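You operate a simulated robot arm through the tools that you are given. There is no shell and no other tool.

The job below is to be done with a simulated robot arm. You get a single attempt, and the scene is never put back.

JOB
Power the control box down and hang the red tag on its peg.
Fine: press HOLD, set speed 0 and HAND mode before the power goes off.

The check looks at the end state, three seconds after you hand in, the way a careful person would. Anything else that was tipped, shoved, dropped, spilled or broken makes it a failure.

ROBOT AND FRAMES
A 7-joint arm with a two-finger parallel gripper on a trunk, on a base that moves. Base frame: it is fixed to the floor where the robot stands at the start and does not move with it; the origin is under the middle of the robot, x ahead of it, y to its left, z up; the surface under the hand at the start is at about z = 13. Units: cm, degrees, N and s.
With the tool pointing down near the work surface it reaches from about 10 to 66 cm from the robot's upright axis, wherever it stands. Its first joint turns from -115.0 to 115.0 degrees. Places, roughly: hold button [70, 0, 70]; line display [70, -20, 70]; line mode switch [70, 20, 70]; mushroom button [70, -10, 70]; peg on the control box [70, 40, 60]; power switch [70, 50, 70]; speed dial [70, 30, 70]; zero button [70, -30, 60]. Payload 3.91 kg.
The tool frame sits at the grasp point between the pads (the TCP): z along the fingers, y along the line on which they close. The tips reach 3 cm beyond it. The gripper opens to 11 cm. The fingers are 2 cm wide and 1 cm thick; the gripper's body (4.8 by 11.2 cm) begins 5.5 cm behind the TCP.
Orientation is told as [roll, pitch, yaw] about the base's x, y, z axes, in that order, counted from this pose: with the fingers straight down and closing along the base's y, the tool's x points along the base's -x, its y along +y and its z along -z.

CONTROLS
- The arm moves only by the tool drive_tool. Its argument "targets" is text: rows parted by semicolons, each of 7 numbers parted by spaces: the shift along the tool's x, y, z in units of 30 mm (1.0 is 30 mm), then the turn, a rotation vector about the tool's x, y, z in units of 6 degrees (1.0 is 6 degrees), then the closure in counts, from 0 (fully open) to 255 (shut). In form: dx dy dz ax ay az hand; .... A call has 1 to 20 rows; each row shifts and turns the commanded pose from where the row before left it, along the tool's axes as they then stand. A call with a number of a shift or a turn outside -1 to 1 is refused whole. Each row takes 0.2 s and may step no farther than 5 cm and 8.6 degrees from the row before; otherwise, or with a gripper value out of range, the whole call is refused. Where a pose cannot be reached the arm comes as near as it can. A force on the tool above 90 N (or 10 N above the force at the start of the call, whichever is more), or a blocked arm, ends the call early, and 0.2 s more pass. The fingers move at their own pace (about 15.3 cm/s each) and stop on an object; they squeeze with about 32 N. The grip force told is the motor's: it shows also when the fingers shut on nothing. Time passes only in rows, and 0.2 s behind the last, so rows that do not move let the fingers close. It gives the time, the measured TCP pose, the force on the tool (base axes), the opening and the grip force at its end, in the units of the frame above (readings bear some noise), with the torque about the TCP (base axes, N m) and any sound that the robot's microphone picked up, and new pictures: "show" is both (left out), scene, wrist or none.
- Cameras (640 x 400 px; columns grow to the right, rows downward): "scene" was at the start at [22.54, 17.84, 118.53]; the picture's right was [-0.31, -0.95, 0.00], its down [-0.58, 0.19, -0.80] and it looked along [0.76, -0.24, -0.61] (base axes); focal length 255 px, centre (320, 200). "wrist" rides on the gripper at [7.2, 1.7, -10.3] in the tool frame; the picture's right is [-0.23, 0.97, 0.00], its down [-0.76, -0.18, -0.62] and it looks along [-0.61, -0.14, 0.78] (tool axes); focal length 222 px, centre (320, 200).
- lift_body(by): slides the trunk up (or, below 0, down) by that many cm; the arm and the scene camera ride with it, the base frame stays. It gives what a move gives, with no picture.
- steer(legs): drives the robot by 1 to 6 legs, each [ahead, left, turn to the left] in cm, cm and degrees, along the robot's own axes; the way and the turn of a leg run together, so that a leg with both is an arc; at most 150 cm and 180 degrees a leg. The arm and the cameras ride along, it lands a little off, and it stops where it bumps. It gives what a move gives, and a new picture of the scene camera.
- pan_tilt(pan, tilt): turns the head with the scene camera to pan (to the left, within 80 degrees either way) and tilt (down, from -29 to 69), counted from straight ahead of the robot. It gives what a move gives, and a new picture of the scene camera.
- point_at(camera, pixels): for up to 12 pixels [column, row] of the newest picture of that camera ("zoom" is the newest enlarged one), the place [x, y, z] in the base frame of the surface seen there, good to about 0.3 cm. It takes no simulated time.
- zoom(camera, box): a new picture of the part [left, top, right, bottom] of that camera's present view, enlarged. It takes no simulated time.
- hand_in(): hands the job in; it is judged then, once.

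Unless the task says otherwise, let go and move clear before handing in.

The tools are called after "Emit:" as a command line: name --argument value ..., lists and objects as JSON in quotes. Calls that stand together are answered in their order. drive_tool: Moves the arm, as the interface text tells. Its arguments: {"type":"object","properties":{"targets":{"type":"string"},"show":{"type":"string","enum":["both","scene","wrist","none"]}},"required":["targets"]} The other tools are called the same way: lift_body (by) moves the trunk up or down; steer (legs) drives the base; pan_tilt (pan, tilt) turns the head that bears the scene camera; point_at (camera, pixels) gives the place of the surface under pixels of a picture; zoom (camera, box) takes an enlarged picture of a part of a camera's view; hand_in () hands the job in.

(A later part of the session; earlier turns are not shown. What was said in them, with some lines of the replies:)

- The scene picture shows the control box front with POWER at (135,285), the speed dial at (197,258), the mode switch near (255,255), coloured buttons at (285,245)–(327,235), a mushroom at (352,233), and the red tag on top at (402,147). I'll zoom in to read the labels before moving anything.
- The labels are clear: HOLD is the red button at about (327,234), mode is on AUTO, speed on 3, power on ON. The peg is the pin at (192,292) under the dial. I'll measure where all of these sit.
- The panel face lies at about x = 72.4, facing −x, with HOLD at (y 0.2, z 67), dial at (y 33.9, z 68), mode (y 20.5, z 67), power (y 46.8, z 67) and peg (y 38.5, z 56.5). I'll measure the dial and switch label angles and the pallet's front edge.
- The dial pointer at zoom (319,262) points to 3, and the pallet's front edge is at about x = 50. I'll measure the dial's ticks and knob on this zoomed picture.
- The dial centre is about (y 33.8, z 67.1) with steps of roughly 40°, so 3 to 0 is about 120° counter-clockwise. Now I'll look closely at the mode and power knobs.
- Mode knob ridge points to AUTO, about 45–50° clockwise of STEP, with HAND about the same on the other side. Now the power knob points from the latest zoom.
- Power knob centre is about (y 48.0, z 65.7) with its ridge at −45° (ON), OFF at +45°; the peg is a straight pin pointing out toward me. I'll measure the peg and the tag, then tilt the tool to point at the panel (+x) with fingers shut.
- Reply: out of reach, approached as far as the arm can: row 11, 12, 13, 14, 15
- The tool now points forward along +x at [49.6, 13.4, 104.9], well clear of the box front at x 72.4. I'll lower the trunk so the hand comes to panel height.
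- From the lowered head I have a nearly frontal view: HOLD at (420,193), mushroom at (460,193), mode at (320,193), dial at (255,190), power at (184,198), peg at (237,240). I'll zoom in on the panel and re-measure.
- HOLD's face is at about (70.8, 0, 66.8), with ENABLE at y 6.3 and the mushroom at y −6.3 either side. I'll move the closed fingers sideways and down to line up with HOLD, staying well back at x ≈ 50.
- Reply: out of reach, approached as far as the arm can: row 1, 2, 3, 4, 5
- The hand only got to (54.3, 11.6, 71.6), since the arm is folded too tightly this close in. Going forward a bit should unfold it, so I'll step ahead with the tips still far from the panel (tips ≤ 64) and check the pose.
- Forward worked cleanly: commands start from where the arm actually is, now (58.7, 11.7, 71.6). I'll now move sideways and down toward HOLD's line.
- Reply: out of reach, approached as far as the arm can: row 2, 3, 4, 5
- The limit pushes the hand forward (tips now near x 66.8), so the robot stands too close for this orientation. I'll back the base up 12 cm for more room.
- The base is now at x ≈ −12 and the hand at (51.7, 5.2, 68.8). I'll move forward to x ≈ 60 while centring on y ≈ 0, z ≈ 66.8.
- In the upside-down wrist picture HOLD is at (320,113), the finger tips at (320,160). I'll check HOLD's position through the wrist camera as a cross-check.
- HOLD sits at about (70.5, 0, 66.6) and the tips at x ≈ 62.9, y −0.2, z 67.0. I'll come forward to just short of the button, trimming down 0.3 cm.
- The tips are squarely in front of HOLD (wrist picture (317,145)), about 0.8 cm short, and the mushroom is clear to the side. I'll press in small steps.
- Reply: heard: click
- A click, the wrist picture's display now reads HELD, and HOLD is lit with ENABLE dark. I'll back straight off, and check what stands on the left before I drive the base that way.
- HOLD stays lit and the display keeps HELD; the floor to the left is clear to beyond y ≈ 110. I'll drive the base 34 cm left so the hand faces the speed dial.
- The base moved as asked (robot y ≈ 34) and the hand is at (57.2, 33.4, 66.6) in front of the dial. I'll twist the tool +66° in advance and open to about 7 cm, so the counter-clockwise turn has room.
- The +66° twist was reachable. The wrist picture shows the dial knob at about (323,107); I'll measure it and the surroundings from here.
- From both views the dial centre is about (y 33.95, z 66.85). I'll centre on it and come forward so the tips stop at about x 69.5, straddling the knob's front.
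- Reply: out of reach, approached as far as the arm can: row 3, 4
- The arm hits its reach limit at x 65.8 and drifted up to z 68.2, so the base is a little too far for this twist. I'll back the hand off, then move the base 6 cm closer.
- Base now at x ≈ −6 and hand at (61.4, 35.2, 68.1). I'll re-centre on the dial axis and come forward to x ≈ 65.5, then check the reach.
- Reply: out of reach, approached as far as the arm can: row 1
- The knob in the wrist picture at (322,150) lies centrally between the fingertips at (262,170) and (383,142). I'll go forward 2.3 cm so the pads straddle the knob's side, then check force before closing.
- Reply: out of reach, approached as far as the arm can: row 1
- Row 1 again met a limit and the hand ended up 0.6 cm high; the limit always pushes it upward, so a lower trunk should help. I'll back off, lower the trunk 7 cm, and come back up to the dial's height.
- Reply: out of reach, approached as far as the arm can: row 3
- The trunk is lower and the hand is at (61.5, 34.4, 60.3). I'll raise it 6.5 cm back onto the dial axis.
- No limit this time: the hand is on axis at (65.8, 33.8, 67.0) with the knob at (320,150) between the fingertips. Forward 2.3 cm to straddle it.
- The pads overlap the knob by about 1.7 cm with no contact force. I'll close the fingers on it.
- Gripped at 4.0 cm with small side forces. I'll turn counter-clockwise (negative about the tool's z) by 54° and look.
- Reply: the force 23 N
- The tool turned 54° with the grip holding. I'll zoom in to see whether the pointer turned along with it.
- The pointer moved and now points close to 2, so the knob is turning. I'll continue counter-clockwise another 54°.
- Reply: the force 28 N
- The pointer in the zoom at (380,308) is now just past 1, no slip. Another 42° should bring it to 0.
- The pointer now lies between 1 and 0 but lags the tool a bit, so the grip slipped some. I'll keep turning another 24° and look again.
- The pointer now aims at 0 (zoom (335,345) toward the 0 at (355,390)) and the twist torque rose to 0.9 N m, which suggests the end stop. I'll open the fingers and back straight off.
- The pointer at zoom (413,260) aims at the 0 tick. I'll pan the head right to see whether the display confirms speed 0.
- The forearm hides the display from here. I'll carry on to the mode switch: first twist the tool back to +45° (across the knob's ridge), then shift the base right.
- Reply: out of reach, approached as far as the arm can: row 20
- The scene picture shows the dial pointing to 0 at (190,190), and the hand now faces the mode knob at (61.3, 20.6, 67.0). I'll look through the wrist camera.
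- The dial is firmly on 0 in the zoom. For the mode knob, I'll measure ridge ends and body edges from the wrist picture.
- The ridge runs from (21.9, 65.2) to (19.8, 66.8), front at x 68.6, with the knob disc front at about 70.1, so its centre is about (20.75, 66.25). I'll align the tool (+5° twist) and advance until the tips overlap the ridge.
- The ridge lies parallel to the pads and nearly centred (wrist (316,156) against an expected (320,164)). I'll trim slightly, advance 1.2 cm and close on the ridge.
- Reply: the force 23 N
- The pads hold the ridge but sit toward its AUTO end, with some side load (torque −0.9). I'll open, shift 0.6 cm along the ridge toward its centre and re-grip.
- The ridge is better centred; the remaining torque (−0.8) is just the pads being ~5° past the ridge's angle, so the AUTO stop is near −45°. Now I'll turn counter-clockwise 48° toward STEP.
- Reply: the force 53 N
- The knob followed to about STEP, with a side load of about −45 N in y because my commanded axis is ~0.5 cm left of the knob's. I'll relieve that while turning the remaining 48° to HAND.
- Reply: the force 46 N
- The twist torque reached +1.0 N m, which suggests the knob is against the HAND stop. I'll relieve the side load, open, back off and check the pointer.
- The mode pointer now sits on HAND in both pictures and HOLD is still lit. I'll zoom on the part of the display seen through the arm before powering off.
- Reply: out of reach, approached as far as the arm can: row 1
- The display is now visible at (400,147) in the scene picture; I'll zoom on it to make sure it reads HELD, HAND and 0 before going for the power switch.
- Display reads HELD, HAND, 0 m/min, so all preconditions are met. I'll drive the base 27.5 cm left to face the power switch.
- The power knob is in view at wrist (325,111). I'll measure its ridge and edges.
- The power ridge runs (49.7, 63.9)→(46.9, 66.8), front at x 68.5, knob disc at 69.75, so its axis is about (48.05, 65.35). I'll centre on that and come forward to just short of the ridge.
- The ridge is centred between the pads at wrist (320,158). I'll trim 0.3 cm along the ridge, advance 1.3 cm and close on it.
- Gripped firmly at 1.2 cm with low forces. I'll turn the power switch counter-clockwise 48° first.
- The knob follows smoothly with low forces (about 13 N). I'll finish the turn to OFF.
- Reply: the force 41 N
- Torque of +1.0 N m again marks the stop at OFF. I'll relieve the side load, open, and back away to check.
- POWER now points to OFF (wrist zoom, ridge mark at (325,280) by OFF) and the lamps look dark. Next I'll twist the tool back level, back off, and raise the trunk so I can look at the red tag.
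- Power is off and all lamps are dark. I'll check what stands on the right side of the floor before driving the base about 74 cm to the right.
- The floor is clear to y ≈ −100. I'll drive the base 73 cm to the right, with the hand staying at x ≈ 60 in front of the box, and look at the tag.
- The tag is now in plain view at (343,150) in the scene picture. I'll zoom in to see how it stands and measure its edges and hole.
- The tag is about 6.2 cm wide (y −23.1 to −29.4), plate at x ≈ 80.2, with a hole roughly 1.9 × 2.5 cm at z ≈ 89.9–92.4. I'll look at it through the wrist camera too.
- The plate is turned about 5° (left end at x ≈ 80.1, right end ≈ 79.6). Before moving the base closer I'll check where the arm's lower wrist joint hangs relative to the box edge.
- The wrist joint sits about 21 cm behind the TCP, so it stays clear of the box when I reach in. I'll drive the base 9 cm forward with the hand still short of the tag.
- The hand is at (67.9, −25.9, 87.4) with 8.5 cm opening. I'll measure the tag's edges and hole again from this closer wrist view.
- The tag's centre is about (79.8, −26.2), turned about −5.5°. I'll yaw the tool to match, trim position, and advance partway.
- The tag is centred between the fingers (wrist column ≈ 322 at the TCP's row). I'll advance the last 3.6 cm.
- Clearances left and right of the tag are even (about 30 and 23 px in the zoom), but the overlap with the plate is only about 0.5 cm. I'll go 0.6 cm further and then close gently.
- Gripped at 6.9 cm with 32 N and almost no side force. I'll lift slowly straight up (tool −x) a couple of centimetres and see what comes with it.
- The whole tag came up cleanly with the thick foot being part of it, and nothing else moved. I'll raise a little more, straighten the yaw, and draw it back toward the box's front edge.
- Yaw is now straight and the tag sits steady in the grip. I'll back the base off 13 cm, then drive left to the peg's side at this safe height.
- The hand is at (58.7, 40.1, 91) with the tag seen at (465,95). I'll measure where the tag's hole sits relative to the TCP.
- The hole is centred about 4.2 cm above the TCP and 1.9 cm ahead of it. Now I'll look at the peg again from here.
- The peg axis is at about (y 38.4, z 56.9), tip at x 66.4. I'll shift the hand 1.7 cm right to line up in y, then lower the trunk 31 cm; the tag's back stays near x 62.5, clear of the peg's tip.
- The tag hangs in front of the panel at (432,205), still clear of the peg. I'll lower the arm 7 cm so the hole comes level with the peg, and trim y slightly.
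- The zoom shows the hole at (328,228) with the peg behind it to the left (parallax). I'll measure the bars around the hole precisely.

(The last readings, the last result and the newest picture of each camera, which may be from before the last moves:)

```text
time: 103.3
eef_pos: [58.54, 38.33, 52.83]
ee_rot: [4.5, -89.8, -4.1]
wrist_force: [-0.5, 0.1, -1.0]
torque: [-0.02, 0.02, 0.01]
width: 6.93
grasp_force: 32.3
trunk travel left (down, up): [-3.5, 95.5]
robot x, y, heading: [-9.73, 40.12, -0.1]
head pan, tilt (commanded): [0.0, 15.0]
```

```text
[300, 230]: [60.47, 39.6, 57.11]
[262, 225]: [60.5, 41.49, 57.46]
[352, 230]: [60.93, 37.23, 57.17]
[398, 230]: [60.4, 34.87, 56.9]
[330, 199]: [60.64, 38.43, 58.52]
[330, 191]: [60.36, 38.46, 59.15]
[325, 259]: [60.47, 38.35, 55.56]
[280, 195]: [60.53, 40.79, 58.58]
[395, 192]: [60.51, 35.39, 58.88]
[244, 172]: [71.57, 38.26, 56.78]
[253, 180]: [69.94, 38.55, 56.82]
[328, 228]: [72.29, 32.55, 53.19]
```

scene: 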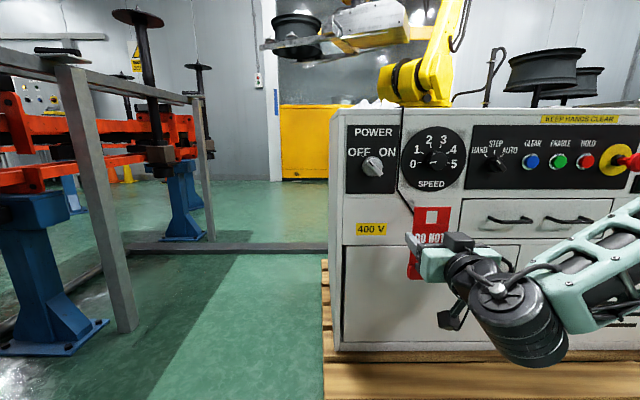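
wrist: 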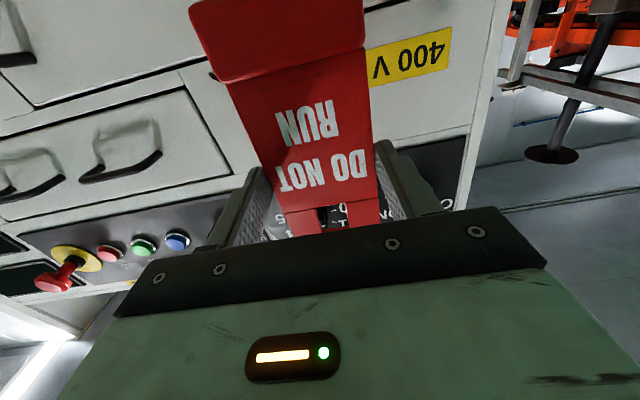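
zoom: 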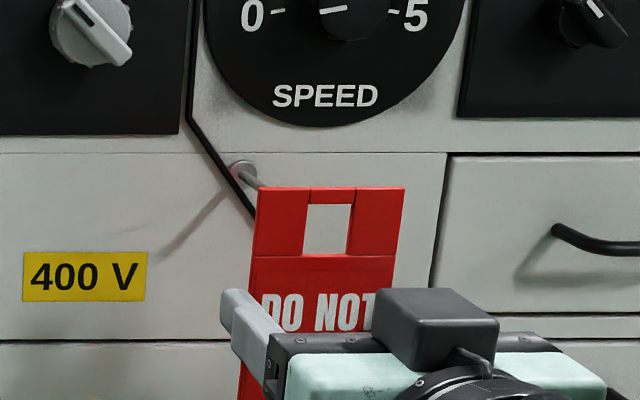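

The hole spans y 37.3–39.3 and z 55.8–58.3, so its centre (38.3, 57.0) matches the peg (38.4, 56.9). I'll move forward 5 cm to just short of the peg's tip and check again.

Emit:
drive_tool --targets "0 0 0.5 0 0 0 255; 0 0 0.6 0 0 0 255; 0 0 0.55 0 0 0 255; 0 0 0 0 0 0 255" --show "both"

Emit:
zoom --camera "scene" --box '[380, 160, 480, 260]'

```text
time: 104.3
eef_pos: [63.59, 38.46, 52.96]
ee_rot: [6.0, -89.9, -5.7]
wrist_force: [-0.1, 0.3, -0.8]
torque: [-0.03, 0.04, -0.06]
width: 6.91
grasp_force: 32.3
trunk travel left (down, up): [-3.5, 95.5]
robot x, y, heading: [-9.95, 40.06, -0.6]
head pan, tilt (commanded): [0.0, 15.0]
```

scene: 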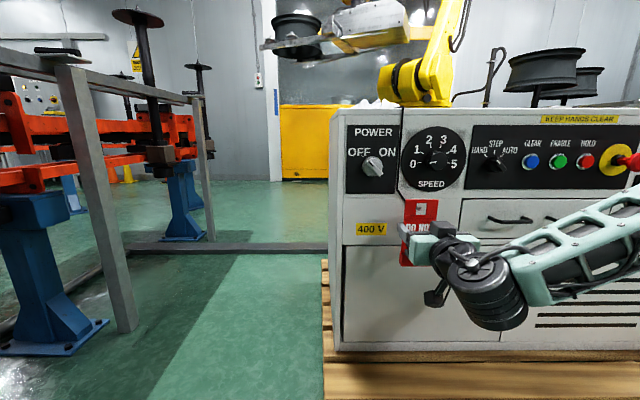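
wrist: 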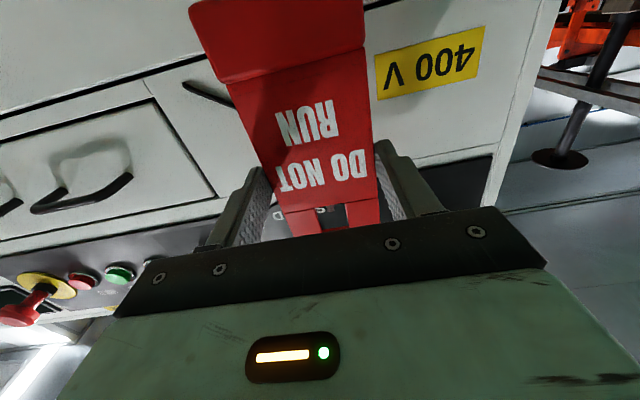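

```text
4.00 times, centred on (430, 210) of scene
```

zoom: 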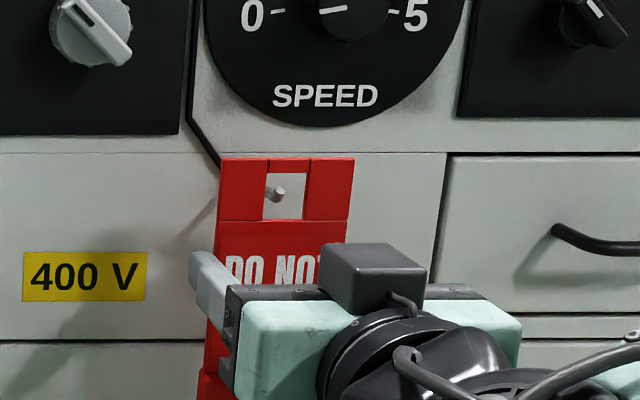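

The peg's tip now shows inside the hole at (278,193), nicely central. I'll push on 4 cm so the plate slides over the peg.

Emit:
drive_tool --targets "0 0 0.35 0 0 0 255; 0 0 0.35 0 0 0 255; 0 0 0.35 0 0 0 255; 0 0 0.28 0 0 0 255; 0 0 0 0 0 0 255" --show "both"

Emit:
zoom --camera "scene" --box '[380, 160, 480, 260]'

```text
time: 105.5
eef_pos: [67.39, 38.43, 52.86]
ee_rot: [-10.8, -90.0, 11.1]
wrist_force: [0.4, -0.6, -0.3]
torque: [-0.02, 0.01, 0.03]
width: 6.93
grasp_force: 32.5
trunk travel left (down, up): [-3.5, 95.5]
robot x, y, heading: [-9.75, 39.54, -0.4]
head pan, tilt (commanded): [0.0, 15.0]
```

scene: 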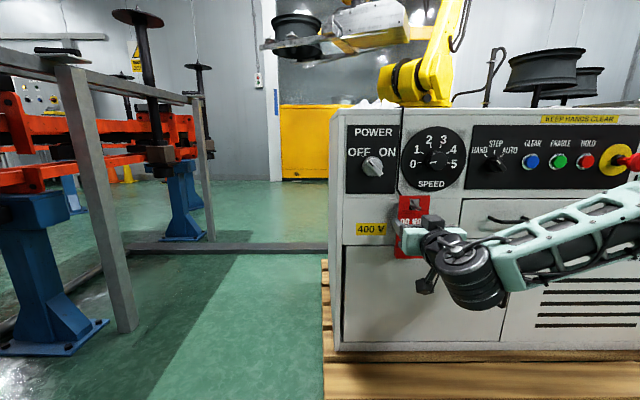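
wrist: 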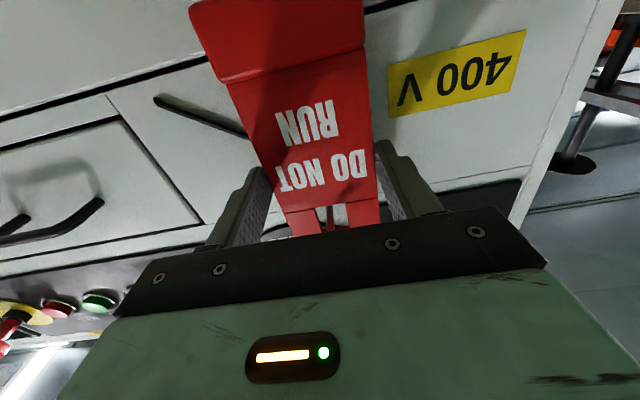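

```text
4.00 times, centred on (430, 210) of scene
```

zoom: 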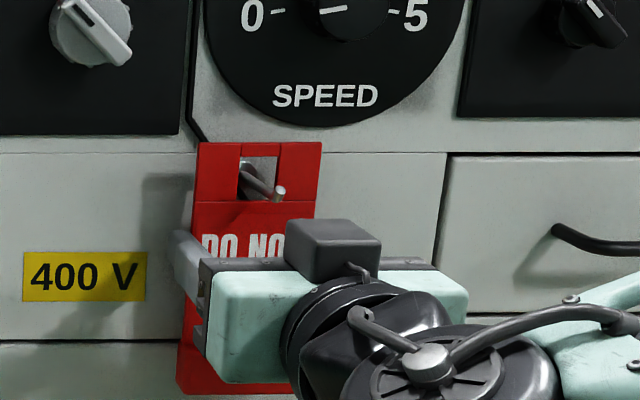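

The peg runs through the hole with about 3 cm showing in front of the plate (tip at (278,193)). I'll lower about 1 cm in small steps until the hole's top edge rests on the peg.

Emit:
drive_tool --targets "0.1 0 0 0 0 0 255; 0.1 0 0 0 0 0 255; 0.08 0 0 0 0 0 255; 0.05 0 0 0 0 0 255; 0 0 0 0 0 0 255" --show "both"

Emit:
zoom --camera "scene" --box '[390, 180, 450, 230]'

```text
time: 106.7
eef_pos: [67.54, 38.38, 51.91]
ee_rot: [-0.1, -90.0, 0.4]
wrist_force: [0.3, 0.6, -1.2]
torque: [-0.04, 0.05, 0.0]
width: 6.91
grasp_force: 32.5
trunk travel left (down, up): [-3.5, 95.5]
robot x, y, heading: [-9.41, 40.14, -0.4]
head pan, tilt (commanded): [0.0, 15.0]
```

scene: 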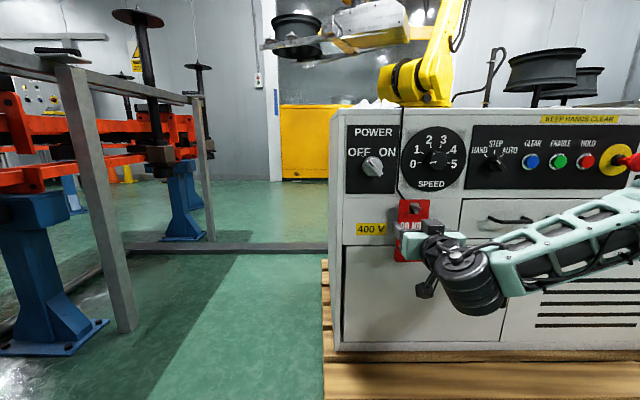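
wrist: 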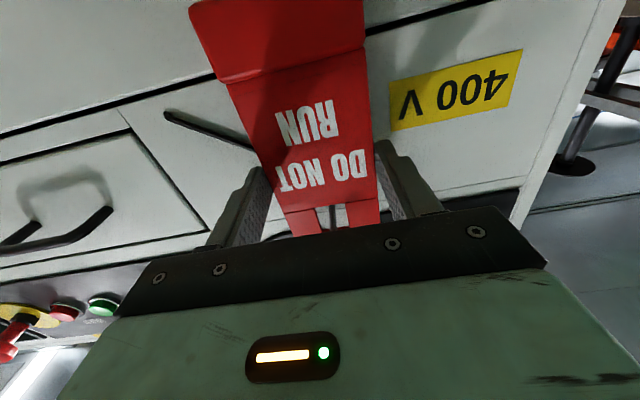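

```text
8.00 times, centred on (420, 205) of scene
```

zoom: 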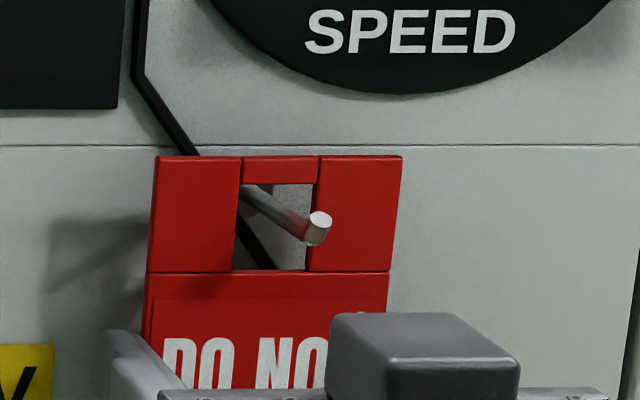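

The peg now sits just under the hole's top edge (zoom (262,200) against the edge at row 184), still no contact force. I'll lower a bit more in tiny steps and watch the vertical force.

Emit:
drive_tool --targets "0.04 0 0 0 0 0 255; 0.04 0 0 0 0 0 255; 0.03 0 0 0 0 0 255; 0 0 0 0 0 0 255" --show "none"

Emit:
zoom --camera "scene" --box '[390, 180, 450, 230]'

```text
time: 107.7
eef_pos: [67.65, 38.44, 51.52]
ee_rot: [-6.0, -89.8, 6.3]
wrist_force: [-0.5, 0.8, -1.6]
torque: [0.01, 0.05, 0.02]
width: 6.92
grasp_force: 32.1
trunk travel left (down, up): [-3.5, 95.5]
robot x, y, heading: [-9.87, 40.31, -0.3]
head pan, tilt (commanded): [0.0, 15.0]
```

```text
8.00 times, centred on (420, 205) of scene
```

zoom: 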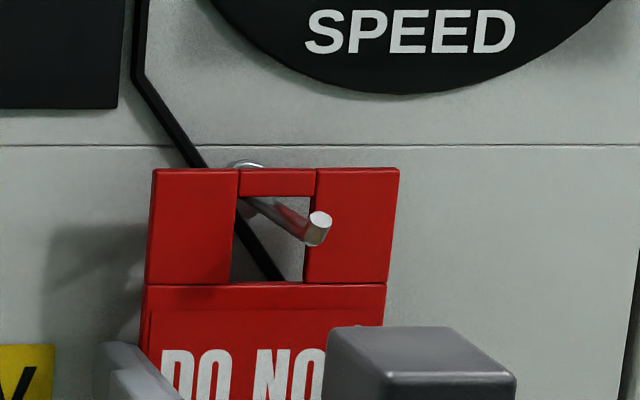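

The peg now appears to touch just under the top bar at zoom (265,200). Two more tiny steps down to feel for contact.

Emit:
drive_tool --targets "0.03 0 0 0 0 0 255; 0.03 0 0 0 0 0 255; 0 0 0 0 0 0 255" --show "none"

Emit:
zoom --camera "scene" --box '[390, 180, 450, 230]'

```text
time: 108.5
eef_pos: [67.54, 38.33, 51.41]
ee_rot: [-2.8, -89.9, 3.2]
wrist_force: [0.5, 0.6, -0.6]
torque: [-0.04, 0.04, 0.0]
width: 6.93
grasp_force: 32.0
trunk travel left (down, up): [-3.5, 95.5]
robot x, y, heading: [-9.63, 39.65, -0.5]
head pan, tilt (commanded): [0.0, 15.0]
```

```text
8.00 times, centred on (420, 205) of scene
```

zoom: 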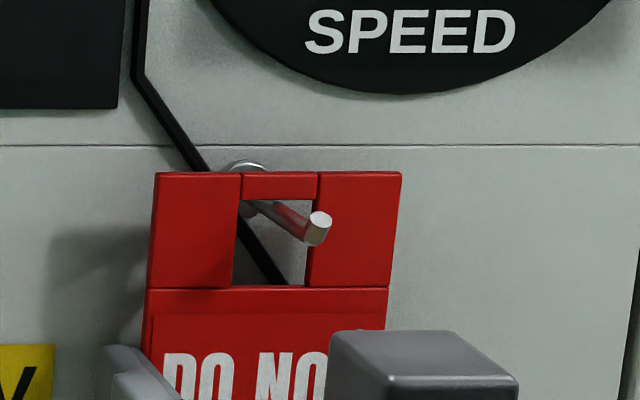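

Still no contact force; I'll measure the remaining gap between the top bar's lower edge and the peg.

Emit:
point_at --camera "zoom" --pixels '[[280, 195], [280, 186], [262, 204], [285, 212], [300, 225], [318, 222], [250, 290], [200, 230], [350, 230]]'

```text
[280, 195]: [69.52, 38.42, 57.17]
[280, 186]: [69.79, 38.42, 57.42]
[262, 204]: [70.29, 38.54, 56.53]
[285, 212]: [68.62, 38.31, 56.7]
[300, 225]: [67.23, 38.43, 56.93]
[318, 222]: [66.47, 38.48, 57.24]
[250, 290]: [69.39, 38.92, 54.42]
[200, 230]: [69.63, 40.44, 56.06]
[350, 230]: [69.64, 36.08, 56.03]
```

The peg slopes slightly upward to its tip, and the gap under the top bar is still about 0.3 cm. I'll lower another 0.36 cm in small steps.

Emit:
drive_tool --targets "0.04 0 0 0 0 0 255; 0.04 0 0 0 0 0 255; 0.04 0 0 0 0 0 255; 0 0 0 0 0 0 255" --show "none"

Emit:
zoom --camera "scene" --box '[390, 180, 450, 230]'

```text
time: 109.5
eef_pos: [67.55, 38.36, 51.3]
ee_rot: [177.2, -89.8, -176.9]
wrist_force: [2.1, -1.8, 25.9]
torque: [0.07, -0.41, -0.06]
width: 6.93
grasp_force: 32.4
trunk travel left (down, up): [-3.5, 95.5]
robot x, y, heading: [-9.81, 39.82, -0.3]
head pan, tilt (commanded): [0.0, 15.0]
```

```text
8.00 times, centred on (420, 205) of scene
```

zoom: 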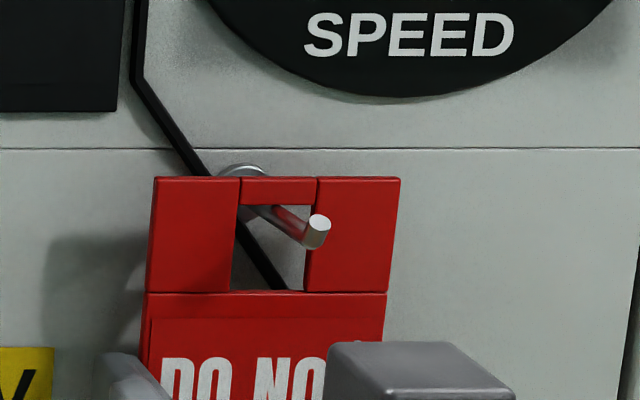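

Contact: +26 N vertically, so the hole's top bar rests on the peg. I'll ease up 0.2 cm to relieve the load, then open the fingers.

Emit:
drive_tool --targets "-0.07 0 0 0 0 0 255; 0 0 0 0 0 0 255; 0 0 0 0 0 0 75; 0 0 0 0 0 0 50; 0 0 0 0 0 0 50; 0 0 0 0 0 0 50" --show "both"

Emit:
zoom --camera "scene" --box '[380, 170, 480, 270]'

```text
time: 110.9
eef_pos: [67.61, 38.34, 51.09]
ee_rot: [-2.1, -89.9, 2.4]
wrist_force: [0.1, -0.6, 0.0]
torque: [-0.03, 0.01, 0.05]
width: 8.83
grasp_force: 0.0
trunk travel left (down, up): [-3.5, 95.5]
robot x, y, heading: [-9.88, 39.65, -0.5]
head pan, tilt (commanded): [0.0, 15.0]
```

scene: 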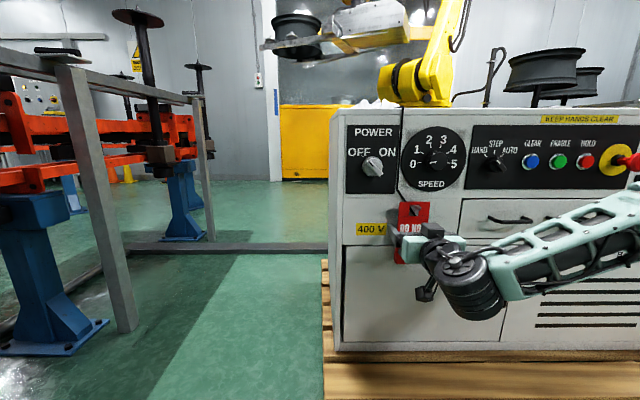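
wrist: 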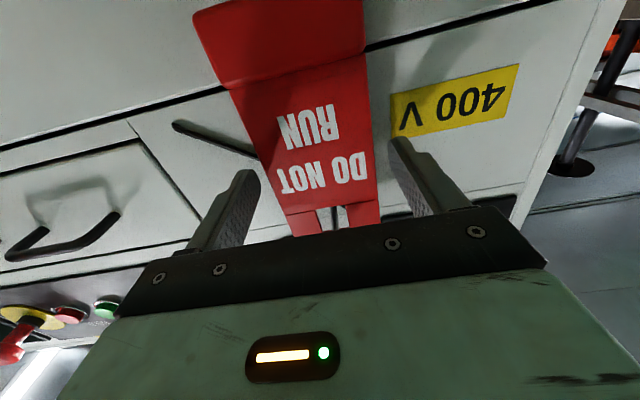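

```text
4.00 times, centred on (430, 220) of scene
```

zoom: 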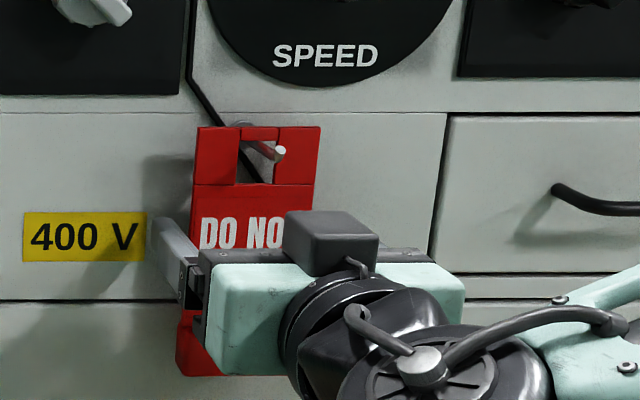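

The fingers are open and the tag hangs on the peg by its hole (zoom (262,150)). I'll draw straight back with the fingers clear on both sides.

Emit:
drive_tool --targets "0 0.03 -0.2 0 0 0 40; 0 0 -0.4 0 0 0 40; 0 0 -0.6 0 0 0 40; 0 0 -0.8 0 0 0 40; 0 0 -0.8 0 0 0 40; 0 0 0 0 0 0 40" --show "both"

Emit:
zoom --camera "scene" --box '[380, 170, 480, 270]'

```text
time: 112.3
eef_pos: [59.06, 38.41, 50.99]
ee_rot: [7.8, -89.9, -7.4]
wrist_force: [0.1, 0.4, 0.5]
torque: [-0.01, 0.01, 0.0]
width: 9.28
grasp_force: 0.1
trunk travel left (down, up): [-3.5, 95.5]
robot x, y, heading: [-9.61, 39.82, -0.7]
head pan, tilt (commanded): [0.0, 15.0]
```

scene: 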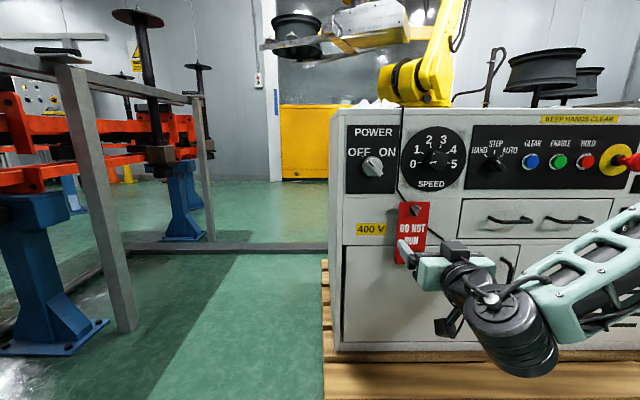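
wrist: 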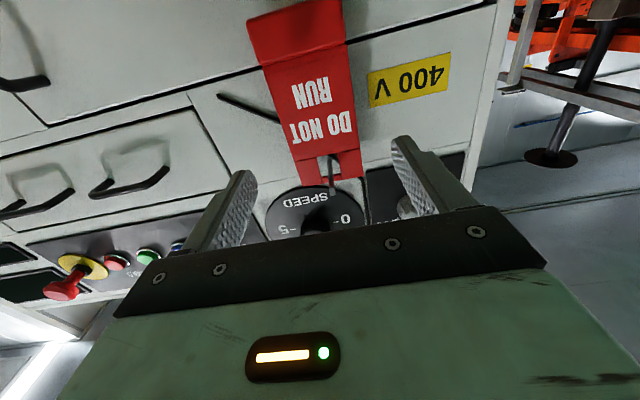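

```text
4.00 times, centred on (430, 220) of scene
```

zoom: 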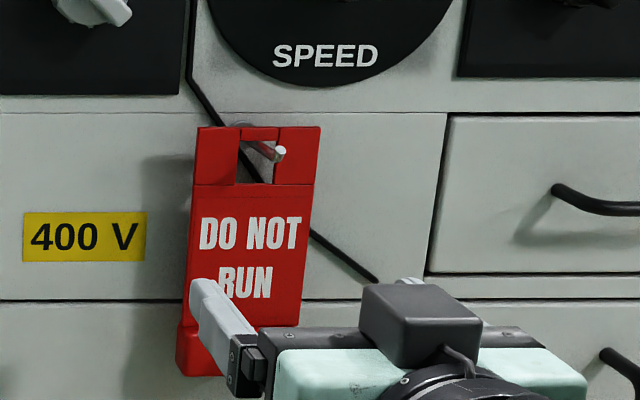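

The tag hangs steadily on the peg and the hand is clear. I'll back the base away and check the whole panel one last time.

Emit:
steer --legs '[[-25, 0, 0]]'

Emit:
zoom --camera "scene" --box '[300, 100, 460, 240]'

Emit:
zoom --camera "scene" --box '[420, 80, 640, 220]'

```text
time: 114.2
eef_pos: [33.97, 38.28, 51.08]
ee_rot: [1.4, -89.9, -1.3]
wrist_force: [-0.2, 0.0, -0.8]
torque: [0.0, -0.01, 0.01]
width: 9.25
grasp_force: 0.1
trunk travel left (down, up): [-3.5, 95.5]
robot x, y, heading: [-34.76, 40.42, -0.7]
head pan, tilt (commanded): [0.0, 15.0]
```

scene: 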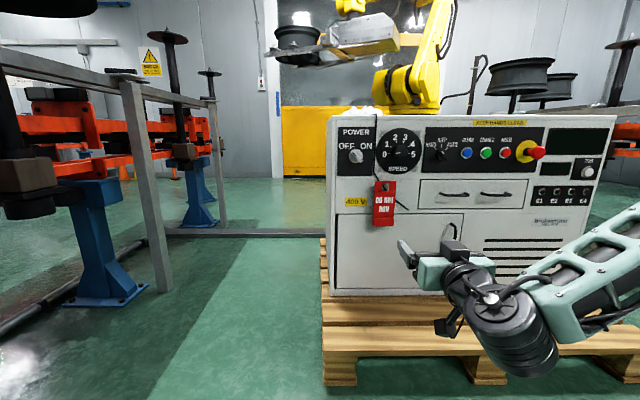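

```text
2.86 times, centred on (380, 170) of scene
```

zoom: 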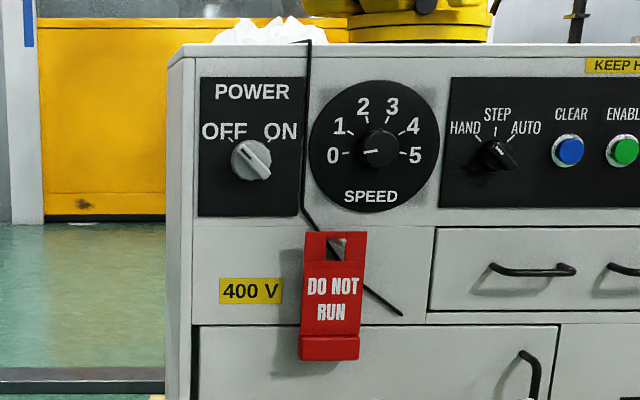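

```text
2.86 times, centred on (530, 150) of scene
```

zoom: 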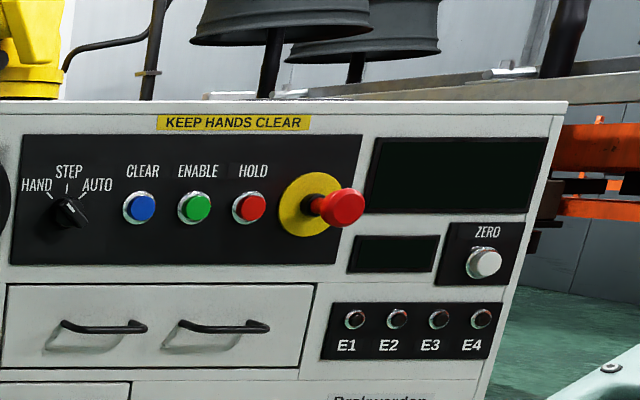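

Final view: POWER at OFF, dial at 0, mode on HAND, displays and lamps dark, mushroom button untouched, and the red tag hanging on the peg at (383,203) with the hand well clear. Handing in.

Emit:
hand_in

```text
The job is handed in.
```

The control box is powered down and the red DO NOT RUN tag is hanging on its peg; I've handed the job in.

I did the steps in the order you asked:

1. **HOLD:** pressed once. There was a click, and the display changed from READY to HELD.
2. **Speed:** turned from 3 to 0.
3. **Mode:** turned from AUTO to HAND. Before I touched the power, the display read "HELD, HAND, 0 m/min".
4. **Power:** turned to OFF. The displays and lamps are dark.
5. **Tag:** lifted off the top of the box and hung by its hole on the peg under the speed dial. It stayed steady after I let go.

The emergency-stop mushroom, CLEAR, ENABLE and ZERO buttons were not touched, and I saw nothing tipped, shoved or dropped. The arm and base are backed well away from the box.
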